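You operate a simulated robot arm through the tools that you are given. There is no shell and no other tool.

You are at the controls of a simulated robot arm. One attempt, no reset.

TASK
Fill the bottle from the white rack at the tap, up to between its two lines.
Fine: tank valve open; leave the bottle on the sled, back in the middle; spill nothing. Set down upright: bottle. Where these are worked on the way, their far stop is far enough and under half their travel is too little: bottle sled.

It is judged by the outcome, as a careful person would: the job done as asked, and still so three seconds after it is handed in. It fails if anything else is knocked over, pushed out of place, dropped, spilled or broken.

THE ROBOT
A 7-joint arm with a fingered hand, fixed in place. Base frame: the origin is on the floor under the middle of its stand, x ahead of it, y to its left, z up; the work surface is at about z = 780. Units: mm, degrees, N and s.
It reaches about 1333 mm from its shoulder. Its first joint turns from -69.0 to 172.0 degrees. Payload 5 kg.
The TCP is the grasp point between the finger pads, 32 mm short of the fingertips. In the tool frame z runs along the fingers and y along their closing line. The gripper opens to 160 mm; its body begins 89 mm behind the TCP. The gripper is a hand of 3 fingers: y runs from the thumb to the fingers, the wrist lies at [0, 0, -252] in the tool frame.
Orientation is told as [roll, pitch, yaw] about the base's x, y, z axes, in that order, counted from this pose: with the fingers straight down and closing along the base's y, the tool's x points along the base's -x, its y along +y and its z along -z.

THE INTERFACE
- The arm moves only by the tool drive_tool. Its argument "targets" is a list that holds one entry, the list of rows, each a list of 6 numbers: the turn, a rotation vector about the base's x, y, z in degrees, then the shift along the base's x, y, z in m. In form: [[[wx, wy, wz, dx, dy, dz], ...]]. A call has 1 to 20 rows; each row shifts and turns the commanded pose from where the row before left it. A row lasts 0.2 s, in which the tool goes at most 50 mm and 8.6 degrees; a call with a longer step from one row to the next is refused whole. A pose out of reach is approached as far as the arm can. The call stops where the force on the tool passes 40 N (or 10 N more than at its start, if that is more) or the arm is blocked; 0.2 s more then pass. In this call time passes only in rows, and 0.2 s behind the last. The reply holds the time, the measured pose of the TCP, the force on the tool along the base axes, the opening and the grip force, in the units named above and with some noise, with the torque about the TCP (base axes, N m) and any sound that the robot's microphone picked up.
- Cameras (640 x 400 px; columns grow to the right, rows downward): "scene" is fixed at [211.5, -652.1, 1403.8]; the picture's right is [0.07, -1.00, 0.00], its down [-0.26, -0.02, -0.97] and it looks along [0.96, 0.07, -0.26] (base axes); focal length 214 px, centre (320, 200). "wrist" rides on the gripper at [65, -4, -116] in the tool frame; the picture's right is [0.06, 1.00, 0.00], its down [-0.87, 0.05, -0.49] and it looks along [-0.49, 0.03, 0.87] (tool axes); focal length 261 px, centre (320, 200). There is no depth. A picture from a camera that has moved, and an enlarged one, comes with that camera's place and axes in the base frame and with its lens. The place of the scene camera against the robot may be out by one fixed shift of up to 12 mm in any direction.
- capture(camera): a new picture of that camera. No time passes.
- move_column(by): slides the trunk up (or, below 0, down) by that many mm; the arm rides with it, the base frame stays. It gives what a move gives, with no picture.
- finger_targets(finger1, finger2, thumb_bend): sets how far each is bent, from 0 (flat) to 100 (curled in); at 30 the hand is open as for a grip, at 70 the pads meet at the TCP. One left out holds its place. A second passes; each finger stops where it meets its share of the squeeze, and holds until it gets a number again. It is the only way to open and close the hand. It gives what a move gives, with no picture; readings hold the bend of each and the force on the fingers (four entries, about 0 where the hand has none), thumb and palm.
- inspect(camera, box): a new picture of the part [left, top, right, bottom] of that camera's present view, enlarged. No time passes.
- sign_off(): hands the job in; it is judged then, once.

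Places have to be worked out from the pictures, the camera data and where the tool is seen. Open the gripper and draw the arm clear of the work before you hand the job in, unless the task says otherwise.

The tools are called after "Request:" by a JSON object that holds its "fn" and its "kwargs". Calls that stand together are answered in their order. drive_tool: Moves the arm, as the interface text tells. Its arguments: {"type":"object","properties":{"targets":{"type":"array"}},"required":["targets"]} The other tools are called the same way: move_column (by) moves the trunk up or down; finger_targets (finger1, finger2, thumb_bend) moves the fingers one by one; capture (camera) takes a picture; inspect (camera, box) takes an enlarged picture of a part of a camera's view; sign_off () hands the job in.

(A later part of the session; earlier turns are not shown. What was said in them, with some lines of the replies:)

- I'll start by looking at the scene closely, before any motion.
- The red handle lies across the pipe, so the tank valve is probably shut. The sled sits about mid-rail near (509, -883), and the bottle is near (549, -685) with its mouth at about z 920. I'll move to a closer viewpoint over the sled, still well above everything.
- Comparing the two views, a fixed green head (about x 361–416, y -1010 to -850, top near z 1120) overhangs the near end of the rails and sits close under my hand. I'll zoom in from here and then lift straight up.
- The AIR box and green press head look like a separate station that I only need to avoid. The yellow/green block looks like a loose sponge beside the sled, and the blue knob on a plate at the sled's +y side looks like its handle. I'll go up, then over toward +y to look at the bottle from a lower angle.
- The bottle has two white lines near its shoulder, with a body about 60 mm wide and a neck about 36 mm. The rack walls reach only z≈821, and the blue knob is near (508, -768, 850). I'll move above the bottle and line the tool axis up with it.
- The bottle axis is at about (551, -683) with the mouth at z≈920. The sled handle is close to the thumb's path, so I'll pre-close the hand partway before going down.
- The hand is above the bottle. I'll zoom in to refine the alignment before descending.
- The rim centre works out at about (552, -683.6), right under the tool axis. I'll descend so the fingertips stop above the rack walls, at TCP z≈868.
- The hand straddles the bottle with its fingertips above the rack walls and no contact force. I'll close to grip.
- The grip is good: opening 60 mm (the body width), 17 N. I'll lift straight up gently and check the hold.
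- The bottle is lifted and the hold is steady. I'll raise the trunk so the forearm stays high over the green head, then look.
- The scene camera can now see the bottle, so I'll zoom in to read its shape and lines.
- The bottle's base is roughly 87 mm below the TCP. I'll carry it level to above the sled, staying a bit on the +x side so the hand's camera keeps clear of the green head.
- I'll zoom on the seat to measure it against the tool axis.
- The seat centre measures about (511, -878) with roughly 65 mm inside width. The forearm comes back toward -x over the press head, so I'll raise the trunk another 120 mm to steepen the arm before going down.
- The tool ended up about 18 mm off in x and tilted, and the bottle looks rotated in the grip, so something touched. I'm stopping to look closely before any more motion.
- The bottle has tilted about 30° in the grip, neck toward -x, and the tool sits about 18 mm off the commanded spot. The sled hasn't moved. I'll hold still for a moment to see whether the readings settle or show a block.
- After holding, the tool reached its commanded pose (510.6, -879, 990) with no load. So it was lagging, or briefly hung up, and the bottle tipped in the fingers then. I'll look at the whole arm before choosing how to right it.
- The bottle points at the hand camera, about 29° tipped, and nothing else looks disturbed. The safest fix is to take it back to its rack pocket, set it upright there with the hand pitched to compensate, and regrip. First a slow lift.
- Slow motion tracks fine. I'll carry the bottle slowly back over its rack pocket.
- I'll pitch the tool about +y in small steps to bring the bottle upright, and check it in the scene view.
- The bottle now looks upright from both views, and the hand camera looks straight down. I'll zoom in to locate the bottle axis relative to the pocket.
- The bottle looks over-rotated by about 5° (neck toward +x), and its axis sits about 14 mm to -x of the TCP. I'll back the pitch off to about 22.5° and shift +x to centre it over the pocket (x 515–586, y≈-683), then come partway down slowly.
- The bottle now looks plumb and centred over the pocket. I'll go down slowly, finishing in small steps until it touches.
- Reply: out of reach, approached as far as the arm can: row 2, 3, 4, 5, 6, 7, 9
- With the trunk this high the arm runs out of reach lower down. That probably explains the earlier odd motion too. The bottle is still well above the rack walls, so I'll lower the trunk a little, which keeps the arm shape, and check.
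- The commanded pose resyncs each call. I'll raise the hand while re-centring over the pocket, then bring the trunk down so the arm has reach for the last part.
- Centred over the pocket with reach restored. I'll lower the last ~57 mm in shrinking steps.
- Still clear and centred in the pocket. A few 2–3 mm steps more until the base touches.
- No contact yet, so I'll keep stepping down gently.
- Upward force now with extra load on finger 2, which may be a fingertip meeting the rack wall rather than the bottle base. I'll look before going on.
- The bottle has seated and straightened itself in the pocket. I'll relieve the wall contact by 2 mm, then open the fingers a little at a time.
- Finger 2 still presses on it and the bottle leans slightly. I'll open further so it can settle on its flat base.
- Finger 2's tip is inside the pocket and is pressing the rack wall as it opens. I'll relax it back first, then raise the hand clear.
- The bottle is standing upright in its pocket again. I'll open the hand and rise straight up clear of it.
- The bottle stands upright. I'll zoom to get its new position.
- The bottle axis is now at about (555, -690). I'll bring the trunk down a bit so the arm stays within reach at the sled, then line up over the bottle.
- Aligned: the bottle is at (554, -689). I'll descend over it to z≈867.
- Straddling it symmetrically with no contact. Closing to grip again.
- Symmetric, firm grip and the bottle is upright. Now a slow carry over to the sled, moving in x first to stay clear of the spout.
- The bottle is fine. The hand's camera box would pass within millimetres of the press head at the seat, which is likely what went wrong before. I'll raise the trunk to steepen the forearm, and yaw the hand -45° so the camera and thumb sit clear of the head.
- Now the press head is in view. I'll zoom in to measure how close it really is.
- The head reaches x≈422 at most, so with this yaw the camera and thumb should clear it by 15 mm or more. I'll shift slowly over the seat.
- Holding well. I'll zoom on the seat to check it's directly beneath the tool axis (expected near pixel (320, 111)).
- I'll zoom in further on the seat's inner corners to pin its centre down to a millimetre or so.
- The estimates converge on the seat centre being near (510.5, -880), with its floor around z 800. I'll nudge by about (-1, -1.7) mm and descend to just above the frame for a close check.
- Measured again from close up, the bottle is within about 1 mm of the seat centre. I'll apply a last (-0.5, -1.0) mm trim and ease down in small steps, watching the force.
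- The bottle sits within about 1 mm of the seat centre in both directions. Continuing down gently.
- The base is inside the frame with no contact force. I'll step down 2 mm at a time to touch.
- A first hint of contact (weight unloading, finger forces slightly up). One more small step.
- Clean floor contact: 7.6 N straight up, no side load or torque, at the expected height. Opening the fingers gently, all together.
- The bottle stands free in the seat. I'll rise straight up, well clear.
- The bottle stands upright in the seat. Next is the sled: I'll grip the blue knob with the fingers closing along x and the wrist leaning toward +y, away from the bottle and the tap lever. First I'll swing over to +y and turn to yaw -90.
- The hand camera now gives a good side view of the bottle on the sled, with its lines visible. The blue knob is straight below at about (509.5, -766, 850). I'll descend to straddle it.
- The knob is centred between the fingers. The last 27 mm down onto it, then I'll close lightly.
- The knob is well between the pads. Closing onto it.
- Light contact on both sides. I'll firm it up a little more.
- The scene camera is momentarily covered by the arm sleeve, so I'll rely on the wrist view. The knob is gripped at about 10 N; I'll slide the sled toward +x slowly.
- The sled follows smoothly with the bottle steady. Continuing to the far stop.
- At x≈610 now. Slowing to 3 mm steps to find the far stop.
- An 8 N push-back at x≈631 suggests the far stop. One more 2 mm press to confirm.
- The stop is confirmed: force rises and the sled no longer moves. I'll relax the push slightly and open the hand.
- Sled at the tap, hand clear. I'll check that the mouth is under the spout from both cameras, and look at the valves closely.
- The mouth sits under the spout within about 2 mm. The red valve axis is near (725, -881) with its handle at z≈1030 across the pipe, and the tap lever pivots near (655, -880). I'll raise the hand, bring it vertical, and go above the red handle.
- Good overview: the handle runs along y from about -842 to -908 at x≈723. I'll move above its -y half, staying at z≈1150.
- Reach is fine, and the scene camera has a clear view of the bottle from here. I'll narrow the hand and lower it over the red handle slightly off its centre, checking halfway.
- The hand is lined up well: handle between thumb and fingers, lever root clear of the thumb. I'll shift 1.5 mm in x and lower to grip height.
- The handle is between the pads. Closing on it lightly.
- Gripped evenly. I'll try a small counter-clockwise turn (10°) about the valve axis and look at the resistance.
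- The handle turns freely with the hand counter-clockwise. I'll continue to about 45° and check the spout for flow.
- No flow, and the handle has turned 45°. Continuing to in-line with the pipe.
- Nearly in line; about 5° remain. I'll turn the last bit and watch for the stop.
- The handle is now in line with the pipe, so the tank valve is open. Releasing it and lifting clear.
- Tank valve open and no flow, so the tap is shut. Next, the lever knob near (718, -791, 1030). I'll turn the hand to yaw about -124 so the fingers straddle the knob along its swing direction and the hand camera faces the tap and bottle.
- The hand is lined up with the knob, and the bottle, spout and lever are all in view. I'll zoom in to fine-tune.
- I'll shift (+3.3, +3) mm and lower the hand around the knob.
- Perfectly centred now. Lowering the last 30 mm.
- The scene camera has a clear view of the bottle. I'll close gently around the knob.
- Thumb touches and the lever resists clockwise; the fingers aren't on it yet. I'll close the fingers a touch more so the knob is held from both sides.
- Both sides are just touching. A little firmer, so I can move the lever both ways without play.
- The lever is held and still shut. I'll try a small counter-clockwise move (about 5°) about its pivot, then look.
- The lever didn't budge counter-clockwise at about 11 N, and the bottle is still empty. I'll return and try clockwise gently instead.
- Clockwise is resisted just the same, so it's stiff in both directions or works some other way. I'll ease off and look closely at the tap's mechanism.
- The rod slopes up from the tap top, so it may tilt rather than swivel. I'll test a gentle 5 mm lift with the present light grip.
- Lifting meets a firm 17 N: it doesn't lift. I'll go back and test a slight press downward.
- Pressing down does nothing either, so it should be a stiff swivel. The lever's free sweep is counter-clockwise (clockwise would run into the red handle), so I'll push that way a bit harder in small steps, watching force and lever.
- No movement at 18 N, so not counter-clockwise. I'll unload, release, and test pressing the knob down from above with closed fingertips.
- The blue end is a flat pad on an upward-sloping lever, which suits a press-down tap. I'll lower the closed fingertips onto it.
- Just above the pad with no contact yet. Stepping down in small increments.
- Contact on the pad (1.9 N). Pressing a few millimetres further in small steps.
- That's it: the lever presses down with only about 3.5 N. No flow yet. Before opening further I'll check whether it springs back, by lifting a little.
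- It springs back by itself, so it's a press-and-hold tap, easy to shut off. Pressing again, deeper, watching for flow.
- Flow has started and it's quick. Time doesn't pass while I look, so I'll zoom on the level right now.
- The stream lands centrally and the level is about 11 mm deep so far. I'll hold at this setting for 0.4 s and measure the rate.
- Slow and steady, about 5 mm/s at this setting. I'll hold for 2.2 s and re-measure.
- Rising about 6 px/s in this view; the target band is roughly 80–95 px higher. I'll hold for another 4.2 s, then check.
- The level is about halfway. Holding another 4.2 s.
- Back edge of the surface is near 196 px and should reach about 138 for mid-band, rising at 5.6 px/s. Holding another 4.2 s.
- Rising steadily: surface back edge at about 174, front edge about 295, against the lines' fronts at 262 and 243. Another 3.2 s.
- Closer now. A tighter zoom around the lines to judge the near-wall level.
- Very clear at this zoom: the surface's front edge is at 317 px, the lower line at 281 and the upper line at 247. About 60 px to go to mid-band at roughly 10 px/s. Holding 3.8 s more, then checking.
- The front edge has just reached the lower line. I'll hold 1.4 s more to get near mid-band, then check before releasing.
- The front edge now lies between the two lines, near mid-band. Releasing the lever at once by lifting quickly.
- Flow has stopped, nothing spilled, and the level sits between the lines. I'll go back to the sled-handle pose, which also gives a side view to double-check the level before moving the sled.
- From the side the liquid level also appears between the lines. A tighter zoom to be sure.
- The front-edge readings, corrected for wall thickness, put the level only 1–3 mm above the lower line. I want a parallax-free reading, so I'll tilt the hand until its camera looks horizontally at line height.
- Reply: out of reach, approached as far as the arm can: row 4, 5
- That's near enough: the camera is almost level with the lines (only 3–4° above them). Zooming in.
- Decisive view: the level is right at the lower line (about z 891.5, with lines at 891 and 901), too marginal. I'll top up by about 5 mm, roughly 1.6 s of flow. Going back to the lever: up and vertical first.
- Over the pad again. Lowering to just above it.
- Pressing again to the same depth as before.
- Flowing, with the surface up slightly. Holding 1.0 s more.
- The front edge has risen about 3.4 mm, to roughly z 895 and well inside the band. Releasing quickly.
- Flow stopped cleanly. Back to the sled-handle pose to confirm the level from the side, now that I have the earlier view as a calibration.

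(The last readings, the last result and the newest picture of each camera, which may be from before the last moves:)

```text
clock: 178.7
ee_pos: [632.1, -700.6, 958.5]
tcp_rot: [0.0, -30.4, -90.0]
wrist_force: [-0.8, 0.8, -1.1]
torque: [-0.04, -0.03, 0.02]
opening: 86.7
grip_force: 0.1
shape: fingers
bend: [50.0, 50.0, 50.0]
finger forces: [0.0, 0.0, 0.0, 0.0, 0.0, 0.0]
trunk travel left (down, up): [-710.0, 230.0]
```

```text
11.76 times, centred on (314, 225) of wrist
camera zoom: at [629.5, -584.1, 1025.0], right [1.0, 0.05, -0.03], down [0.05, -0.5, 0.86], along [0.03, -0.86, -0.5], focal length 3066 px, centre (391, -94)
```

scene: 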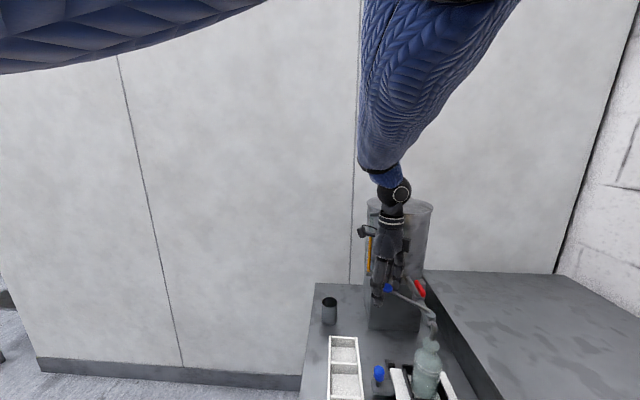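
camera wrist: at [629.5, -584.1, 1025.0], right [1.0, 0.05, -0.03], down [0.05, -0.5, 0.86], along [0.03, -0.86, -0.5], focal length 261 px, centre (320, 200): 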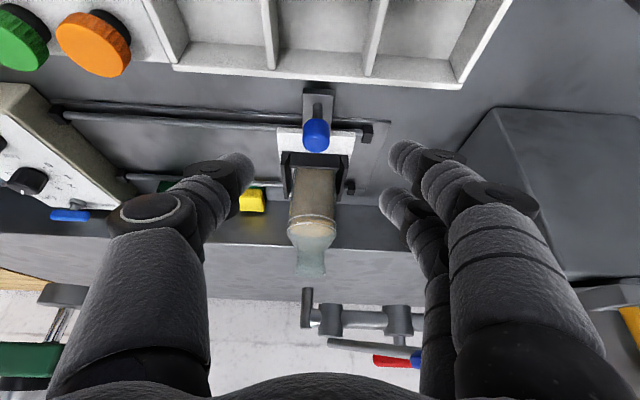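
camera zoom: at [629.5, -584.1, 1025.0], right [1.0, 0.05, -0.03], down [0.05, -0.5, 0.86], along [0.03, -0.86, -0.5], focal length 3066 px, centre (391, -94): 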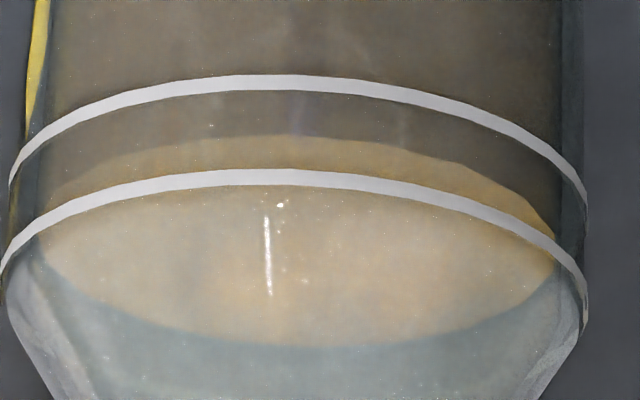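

Relative to the earlier calibration the level rose 3 mm, about a third of the way up the band. I'll confirm once more with the near-horizontal view.

Request:
{"fn": "drive_tool", "kwargs": {"targets": [[[-2, 0, 0, 0, 0, 0], [-4, 0, 0, 0, 0, -0.004], [-4, 0, 0, 0, 0, -0.005], [-4, 0, 0, 0, 0, -0.005], [-4, 0, 0, 0, 0, -0.005], [-4, 0, 0, 0, 0, -0.005], [-4, 0, 0, 0, 0, -0.005], [-3.6, 0, 0, 0, 0, -0.004]]]}}

Request:
{"fn": "capture", "kwargs": {"camera": "wrist"}}

Request:
{"fn": "inspect", "kwargs": {"camera": "wrist", "box": [290, 173, 350, 213]}}

```text
clock: 180.5
ee_pos: [632.5, -700.7, 925.2]
tcp_rot: [-0.1, -60.2, -90.0]
wrist_force: [-0.6, 0.7, -0.4]
torque: [0.01, 0.04, -0.02]
opening: 86.7
grip_force: 0.0
shape: fingers
bend: [50.0, 50.0, 50.0]
finger forces: [0.1, 0.0, 0.0, 0.1, 0.1, 0.1]
trunk travel left (down, up): [-710.0, 230.0]
```

```text
taken
camera wrist: at [629.9, -566.3, 926.8], right [1.0, 0.03, -0.05], down [0.06, -0.01, 1.0], along [0.03, -1.0, -0.01], focal length 261 px, centre (320, 200)
```

wrist: 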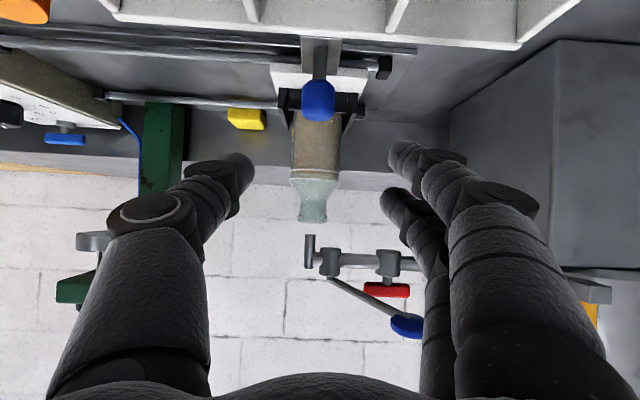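

```text
10.00 times, centred on (320, 193) of wrist
camera zoom: at [629.9, -566.3, 926.8], right [1.0, 0.03, -0.05], down [0.06, -0.01, 1.0], along [0.03, -1.0, -0.01], focal length 2606 px, centre (320, 270)
```

zoom: 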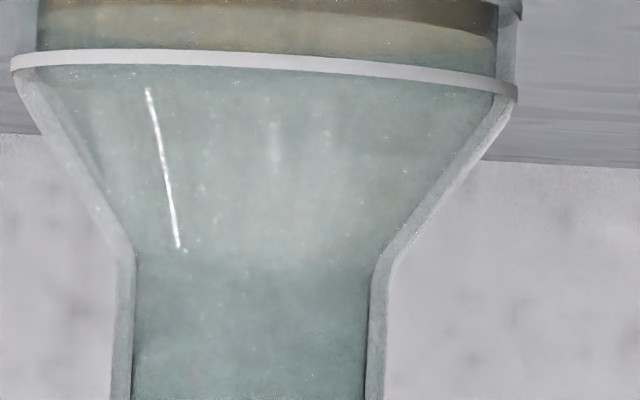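

Request:
{"fn": "inspect", "kwargs": {"camera": "wrist", "box": [287, 158, 347, 198]}}

```text
10.00 times, centred on (317, 178) of wrist
camera zoom: at [629.9, -566.3, 926.8], right [1.0, 0.03, -0.05], down [0.06, -0.01, 1.0], along [0.03, -1.0, -0.01], focal length 2606 px, centre (350, 420)
```

zoom: 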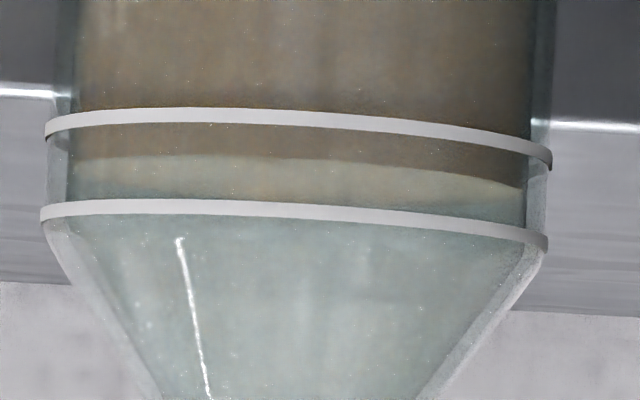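

Clear reading: the liquid surface sits about 40% of the way up between the two lines. Filling is done. Now back to the sled knob.

Request:
{"fn": "drive_tool", "kwargs": {"targets": [[[2, 0, 0, 0, 0, 0.002], [4, 0, 0, -0.0009, 0, 0.005], [4, 0, 0, -0.0009, 0, 0.005], [4, 0, 0, 0, 0, 0.005], [4, 0, 0, 0, 0, 0.005], [4, 0, 0, 0, 0, 0.005], [4, 0, 0, 0, 0, 0.004], [4, 0, 0, 0, 0, 0.002]]]}}

Request:
{"fn": "drive_tool", "kwargs": {"targets": [[[0, 0, 0, 0, -0.008, -0.012], [0, 0, 0, 0, -0.012, -0.02], [0, 0, 0, 0, -0.012, -0.02], [0, 0, 0, 0, -0.012, -0.02], [0, 0, 0, 0, -0.009, -0.015]]]}}

Request:
{"fn": "capture", "kwargs": {"camera": "wrist"}}

```text
clock: 182.3
ee_pos: [631.7, -701.1, 958.1]
tcp_rot: [0.1, -30.0, -89.9]
wrist_force: [-0.7, 0.5, -0.4]
torque: [-0.02, -0.01, 0.03]
opening: 86.8
grip_force: 0.1
shape: fingers
bend: [50.0, 50.0, 50.0]
finger forces: [0.0, 0.0, 0.0, 0.0, 0.0, 0.0]
trunk travel left (down, up): [-710.0, 230.0]
```

```text
clock: 183.5
ee_pos: [632.5, -754.1, 872.6]
tcp_rot: [0.0, -30.0, -89.8]
wrist_force: [-0.6, 0.2, -0.5]
torque: [0.01, 0.02, -0.01]
opening: 86.6
grip_force: 0.0
shape: fingers
bend: [50.0, 50.0, 50.0]
finger forces: [0.0, 0.0, 0.0, 0.0, 0.1, 0.1]
trunk travel left (down, up): [-710.0, 230.0]
```

```text
taken
camera wrist: at [628.4, -638.3, 939.2], right [1.0, 0.05, -0.03], down [0.05, -0.51, 0.86], along [0.03, -0.86, -0.51], focal length 261 px, centre (320, 200)
```

wrist: 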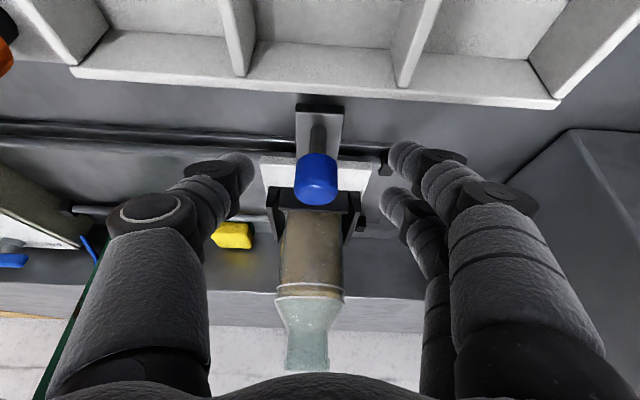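

The knob is 2 mm off-centre in x; I'll correct and finish the approach, then close on it.

Request:
{"fn": "drive_tool", "kwargs": {"targets": [[[0, 0, 0, -0.001, -0.006, -0.01], [0, 0, 0, -0.0008, -0.006, -0.01], [0, 0, 0, 0, -0.0005, -0.002]]]}}

Request:
{"fn": "finger_targets", "kwargs": {"finger1": 62, "finger2": 62, "thumb_bend": 62}}

Request:
{"fn": "finger_targets", "kwargs": {"finger1": 69, "finger2": 69, "thumb_bend": 69}}

Request:
{"fn": "finger_targets", "kwargs": {"finger1": 74, "finger2": 74, "thumb_bend": 72}}

Request:
{"fn": "capture", "kwargs": {"camera": "wrist"}}

```text
clock: 184.3
ee_pos: [631.3, -765.4, 849.7]
tcp_rot: [0.0, -30.0, -90.0]
wrist_force: [0.2, -0.5, -0.4]
torque: [-0.01, -0.01, -0.03]
opening: 86.9
grip_force: 0.0
shape: fingers
bend: [50.0, 50.0, 50.0]
finger forces: [0.0, 0.0, 0.0, 0.0, 0.0, 0.0]
trunk travel left (down, up): [-710.0, 230.0]
```

```text
clock: 185.3
ee_pos: [630.8, -766.2, 850.0]
tcp_rot: [0.0, -30.0, -90.0]
wrist_force: [-0.3, -0.4, -0.7]
torque: [0.01, -0.02, 0.02]
opening: 40.6
grip_force: 0.1
shape: fingers
bend: [62.0, 62.0, 62.0]
finger forces: [0.1, 0.0, 0.0, 0.0, 0.0, 0.1]
trunk travel left (down, up): [-710.0, 230.0]
```

```text
clock: 186.3
ee_pos: [629.8, -765.4, 849.4]
tcp_rot: [0.0, -30.0, -90.0]
wrist_force: [-1.1, -0.8, -1.3]
torque: [0.03, -0.11, -0.01]
opening: 23.2
grip_force: 3.5
shape: fingers
bend: [67.0, 69.0, 68.0]
finger forces: [2.9, 0.0, 0.1, 0.0, 4.0, 0.0]
trunk travel left (down, up): [-710.0, 230.0]
```

```text
clock: 187.3
ee_pos: [629.9, -767.4, 848.8]
tcp_rot: [0.0, -30.1, -89.9]
wrist_force: [-0.2, -3.7, -6.2]
torque: [-0.03, -0.25, -0.09]
opening: 22.6
grip_force: 11.0
shape: fingers
bend: [70.0, 73.0, 69.0]
finger forces: [8.2, 3.2, 0.0, 0.1, 10.1, 0.0]
trunk travel left (down, up): [-710.0, 230.0]
```

```text
taken
camera wrist: at [626.1, -650.9, 916.9], right [1.0, 0.05, -0.03], down [0.06, -0.51, 0.86], along [0.03, -0.86, -0.51], focal length 261 px, centre (320, 200)
```

wrist: 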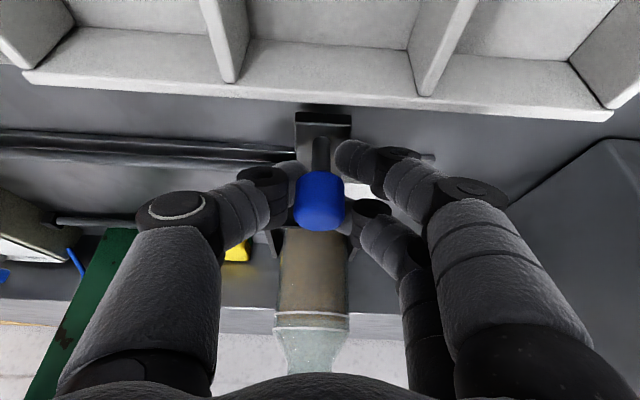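

Firm hold on the knob. I'll draw the sled back toward -x slowly (about 119.5 mm in total), first half now.

Request:
{"fn": "drive_tool", "kwargs": {"targets": [[[0, 0, 0, -0.003, 0, 0], [0, 0, 0, -0.005, 0, 0], [0, 0, 0, -0.007, 0, 0], [0, 0, 0, -0.007, 0, 0], [0, 0, 0, -0.007, 0, 0], [0, 0, 0, -0.007, 0, 0], [0, 0, 0, -0.007, 0, 0], [0, 0, 0, -0.007, 0, 0], [0, 0, 0, -0.007, 0, 0], [0, 0, 0, -0.007, 0, 0]]]}}

Request:
{"fn": "capture", "kwargs": {"camera": "wrist"}}

```text
clock: 189.5
ee_pos: [567.4, -765.9, 849.5]
tcp_rot: [-0.1, -30.1, -90.0]
wrist_force: [-1.0, -4.4, -2.0]
torque: [-0.05, -0.31, -0.03]
opening: 22.5
grip_force: 11.6
shape: fingers
bend: [71.0, 73.0, 69.0]
finger forces: [8.8, 3.6, 0.0, 0.0, 10.2, 0.1]
trunk travel left (down, up): [-710.0, 230.0]
```

```text
taken
camera wrist: at [562.1, -650.8, 916.8], right [1.0, 0.05, -0.03], down [0.06, -0.51, 0.86], along [0.03, -0.86, -0.51], focal length 261 px, centre (320, 200)
```

wrist: 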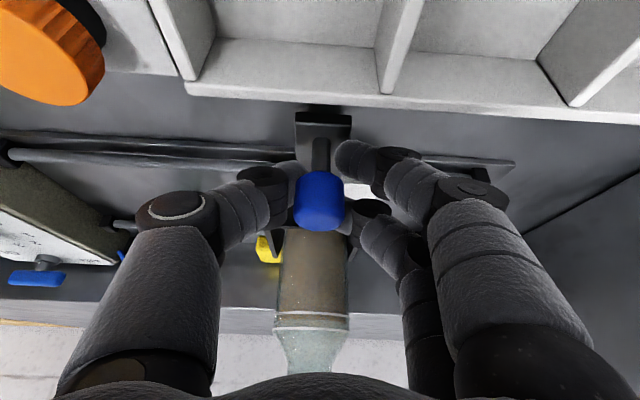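

Smooth, and the bottle is upright. Second half, easing to a stop at the original position.

Request:
{"fn": "drive_tool", "kwargs": {"targets": [[[0, 0, 0, -0.004, 0, 0], [0, 0, 0, -0.007, 0, 0], [0, 0, 0, -0.007, 0, 0], [0, 0, 0, -0.007, 0, 0], [0, 0, 0, -0.007, 0, 0], [0, 0, 0, -0.007, 0, 0], [0, 0, 0, -0.006, 0, 0], [0, 0, 0, -0.005, 0, 0], [0, 0, 0, -0.0035, 0, 0], [0, 0, 0, -0.0019, 0, 0]]]}}

Request:
{"fn": "capture", "kwargs": {"camera": "wrist"}}

```text
clock: 191.7
ee_pos: [510.6, -766.9, 849.8]
tcp_rot: [-0.1, -29.9, -90.0]
wrist_force: [-0.7, -5.2, -5.0]
torque: [-0.06, -0.29, -0.1]
opening: 22.8
grip_force: 10.7
shape: fingers
bend: [71.0, 73.0, 69.0]
finger forces: [7.9, 3.9, 0.0, 0.1, 10.3, 0.1]
trunk travel left (down, up): [-710.0, 230.0]
```

```text
taken
camera wrist: at [507.1, -650.7, 916.9], right [1.0, 0.05, -0.03], down [0.06, -0.51, 0.86], along [0.03, -0.86, -0.51], focal length 261 px, centre (320, 200)
```

wrist: 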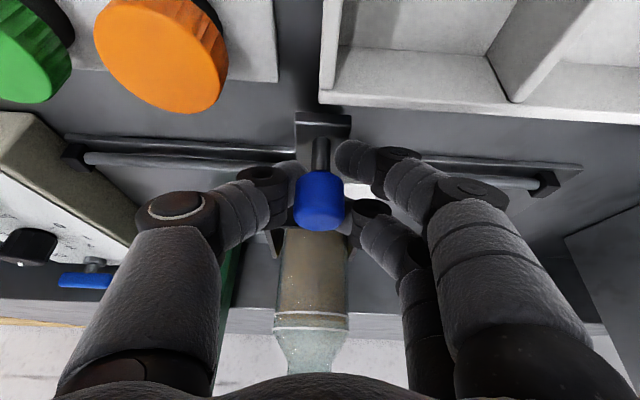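

The view matches the original middle position (rail ends and knob at the same pixels). Releasing the knob gently.

Request:
{"fn": "finger_targets", "kwargs": {"finger1": 64, "finger2": 64, "thumb_bend": 64}}

Request:
{"fn": "finger_targets", "kwargs": {"finger1": 50, "finger2": 50, "thumb_bend": 50}}

Request:
{"fn": "drive_tool", "kwargs": {"targets": [[[0, 0, 0, 0, 0.004, 0.007], [0, 0, 0, 0, 0.008, 0.014], [0, 0, 0, 0, 0.011, 0.019], [0, 0, 0, 0, 0.012, 0.02], [0, 0, 0, 0, 0.012, 0.02], [0, 0, 0, 0, 0.012, 0.02]]]}}

Request:
{"fn": "capture", "kwargs": {"camera": "wrist"}}

Request:
{"fn": "inspect", "kwargs": {"camera": "wrist", "box": [240, 80, 400, 280]}}

```text
clock: 192.7
ee_pos: [510.4, -766.0, 849.9]
tcp_rot: [0.0, -30.1, -90.0]
wrist_force: [-0.2, -0.1, 0.5]
torque: [0.01, 0.03, -0.01]
opening: 32.0
grip_force: 0.1
shape: fingers
bend: [64.0, 64.0, 64.0]
finger forces: [0.0, 0.1, 0.0, 0.0, 0.0, 0.0]
trunk travel left (down, up): [-710.0, 230.0]
```

```text
clock: 193.7
ee_pos: [511.4, -766.9, 849.6]
tcp_rot: [0.0, -30.0, -90.0]
wrist_force: [0.4, 0.0, 0.2]
torque: [0.0, -0.01, 0.02]
opening: 86.4
grip_force: 0.2
shape: fingers
bend: [50.0, 50.0, 50.0]
finger forces: [0.1, 0.0, 0.0, 0.0, 0.0, 0.0]
trunk travel left (down, up): [-710.0, 230.0]
```

```text
clock: 195.1
ee_pos: [511.0, -706.7, 951.2]
tcp_rot: [0.1, -30.1, -90.0]
wrist_force: [0.7, -0.6, -0.5]
torque: [-0.01, 0.01, 0.01]
opening: 86.8
grip_force: 0.0
shape: fingers
bend: [50.0, 50.0, 50.0]
finger forces: [0.0, 0.0, 0.0, 0.1, 0.1, 0.0]
trunk travel left (down, up): [-710.0, 230.0]
```

```text
taken
camera wrist: at [507.3, -589.8, 1018.3], right [1.0, 0.05, -0.03], down [0.05, -0.51, 0.86], along [0.03, -0.86, -0.51], focal length 261 px, centre (320, 200)
```

wrist: 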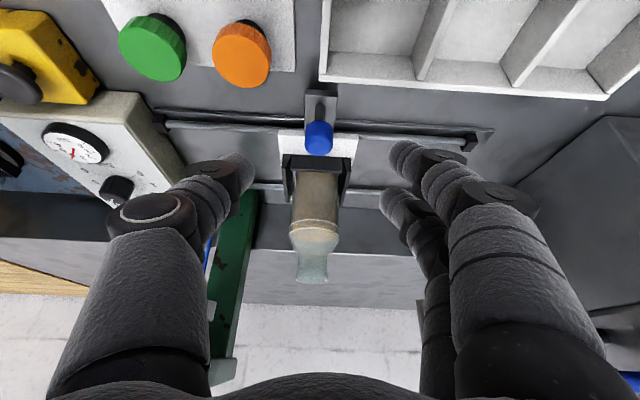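

```text
2.00 times, centred on (320, 180) of wrist
camera zoom: at [507.3, -589.8, 1018.3], right [1.0, 0.05, -0.03], down [0.05, -0.51, 0.86], along [0.03, -0.86, -0.51], focal length 521 px, centre (320, 240)
```

zoom: 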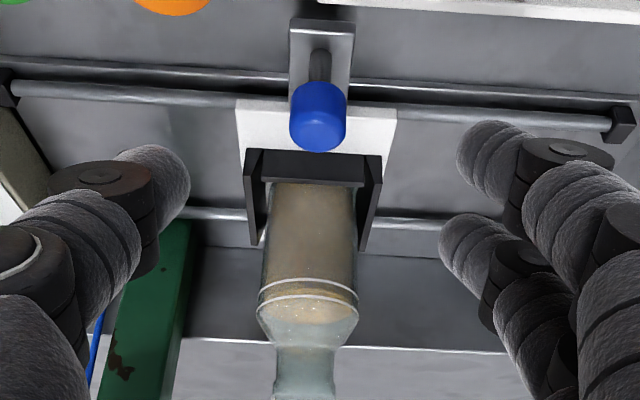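

Sled back in the middle, bottle upright, level between the lines. I'll draw the arm up and away with the hand open.

Request:
{"fn": "drive_tool", "kwargs": {"targets": [[[0, 0, 0, 0, 0.005, 0.02], [0, 0, 0, 0, 0.005, 0.03], [2, 0, 0, 0, 0.005, 0.035], [4, 0, 0, 0, 0.005, 0.035], [4, 0, 0, 0, 0.005, 0.035], [4, 0, 0, 0, 0.005, 0.035], [4, 0, 0, 0, 0, 0.035], [4, 0, 0, 0, 0, 0.035], [4, 0, 0, 0, 0, 0.035], [4, 0, 0, 0, 0, 0.02]]]}}

Request:
{"fn": "finger_targets", "kwargs": {"finger1": 30, "finger2": 30, "thumb_bend": 30}}

Request:
{"fn": "capture", "kwargs": {"camera": "wrist"}}

Request:
{"fn": "capture", "kwargs": {"camera": "scene"}}

```text
clock: 197.3
ee_pos: [509.9, -676.2, 1266.2]
tcp_rot: [-0.1, 0.0, -90.0]
wrist_force: [0.5, -0.3, 0.3]
torque: [0.0, 0.01, -0.01]
opening: 86.5
grip_force: 0.1
shape: fingers
bend: [50.0, 50.0, 50.0]
finger forces: [0.0, 0.0, 0.1, 0.1, 0.0, 0.1]
trunk travel left (down, up): [-710.0, 230.0]
```

```text
clock: 198.3
ee_pos: [510.0, -677.0, 1264.8]
tcp_rot: [0.0, -0.1, -90.0]
wrist_force: [-0.3, -0.5, 0.7]
torque: [-0.04, 0.03, 0.0]
opening: 167.6
grip_force: 0.0
shape: fingers
bend: [30.0, 30.0, 30.0]
finger forces: [0.1, 0.0, 0.0, 0.1, 0.1, 0.1]
trunk travel left (down, up): [-710.0, 230.0]
```

```text
taken
camera wrist: at [506.3, -609.7, 1380.7], right [1.0, 0.06, 0.0], down [0.05, -0.87, 0.49], along [0.03, -0.49, -0.87], focal length 261 px, centre (320, 200)
```

wrist: 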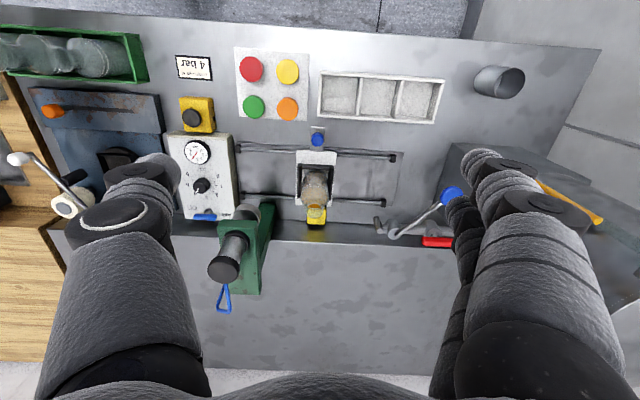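

```text
taken
```

scene: 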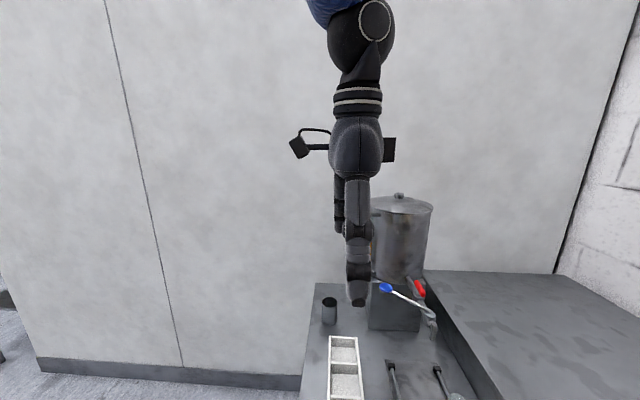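

Everything looks in order. A last zoom over the work area to check for spills, anything displaced, and the bottle.

Request:
{"fn": "inspect", "kwargs": {"camera": "wrist", "box": [220, 40, 460, 260]}}

Request:
{"fn": "inspect", "kwargs": {"camera": "wrist", "box": [280, 140, 360, 240]}}

Request:
{"fn": "inspect", "kwargs": {"camera": "scene", "box": [310, 260, 480, 400]}}

```text
1.82 times, centred on (340, 150) of wrist
camera zoom: at [506.3, -609.7, 1380.7], right [1.0, 0.06, 0.0], down [0.05, -0.87, 0.49], along [0.03, -0.49, -0.87], focal length 474 px, centre (284, 291)
```

zoom: 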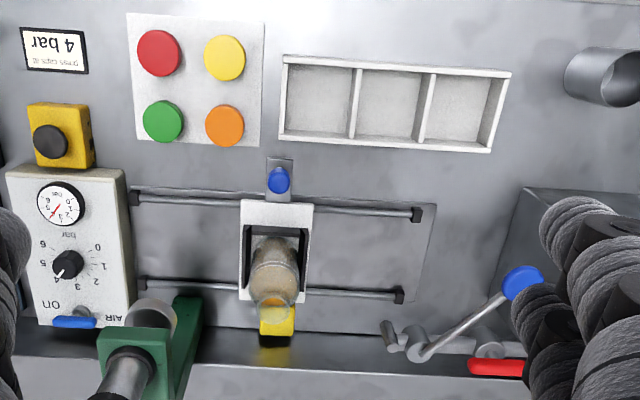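

```text
4.00 times, centred on (320, 190) of wrist
camera zoom: at [506.3, -609.7, 1380.7], right [1.0, 0.06, 0.0], down [0.05, -0.87, 0.49], along [0.03, -0.49, -0.87], focal length 1043 px, centre (320, 240)
```

zoom: 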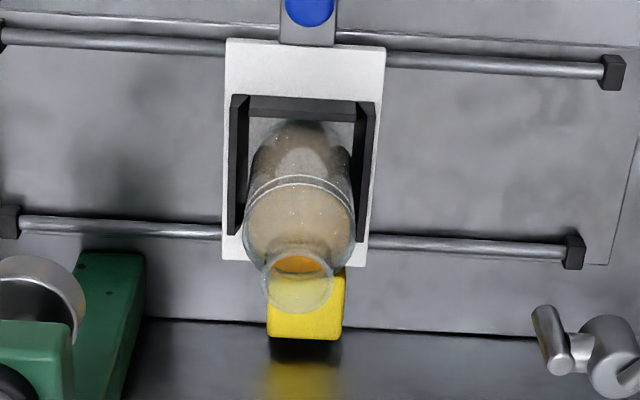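

```text
2.86 times, centred on (395, 330) of scene
camera zoom: at [211.5, -652.1, 1403.8], right [0.07, -1.0, 0.0], down [-0.26, -0.02, -0.97], along [0.96, 0.07, -0.26], focal length 613 px, centre (106, -171)
```

zoom: 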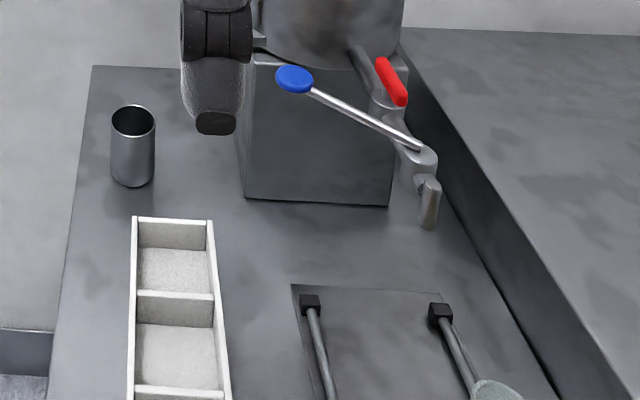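

The rack, cup, sponge and press are all in place with no spills. The tap lever is up (shut), the tank valve is open, and the filled bottle stands upright on the centred sled with the arm clear. Handing in.

Request:
{"fn": "sign_off", "kwargs": {}}

```text
The job is handed in.
```

The bottle is filled to between its two lines and stands upright on the sled, which is back in the middle. My last side-view reading put the level about 40% of the way up between the lines.

- **Valves:** The tank valve is open. The tap is shut; its lever springs back up when released.
- **Spills and surroundings:** I saw no spills, and nothing looked moved in the final pictures. I checked the rack's position against the first images and it matched.
- **Slip along the way:** On the first carry the empty bottle tilted in the grip, probably from a brush with the press head. I set it back in the rack and gripped it again; while letting go there, one finger pressed on the rack wall.
- **Top-up:** The first fill came only to the lower line, so I added a little more before moving the sled back.

The hand is open and the arm is clear of the work.
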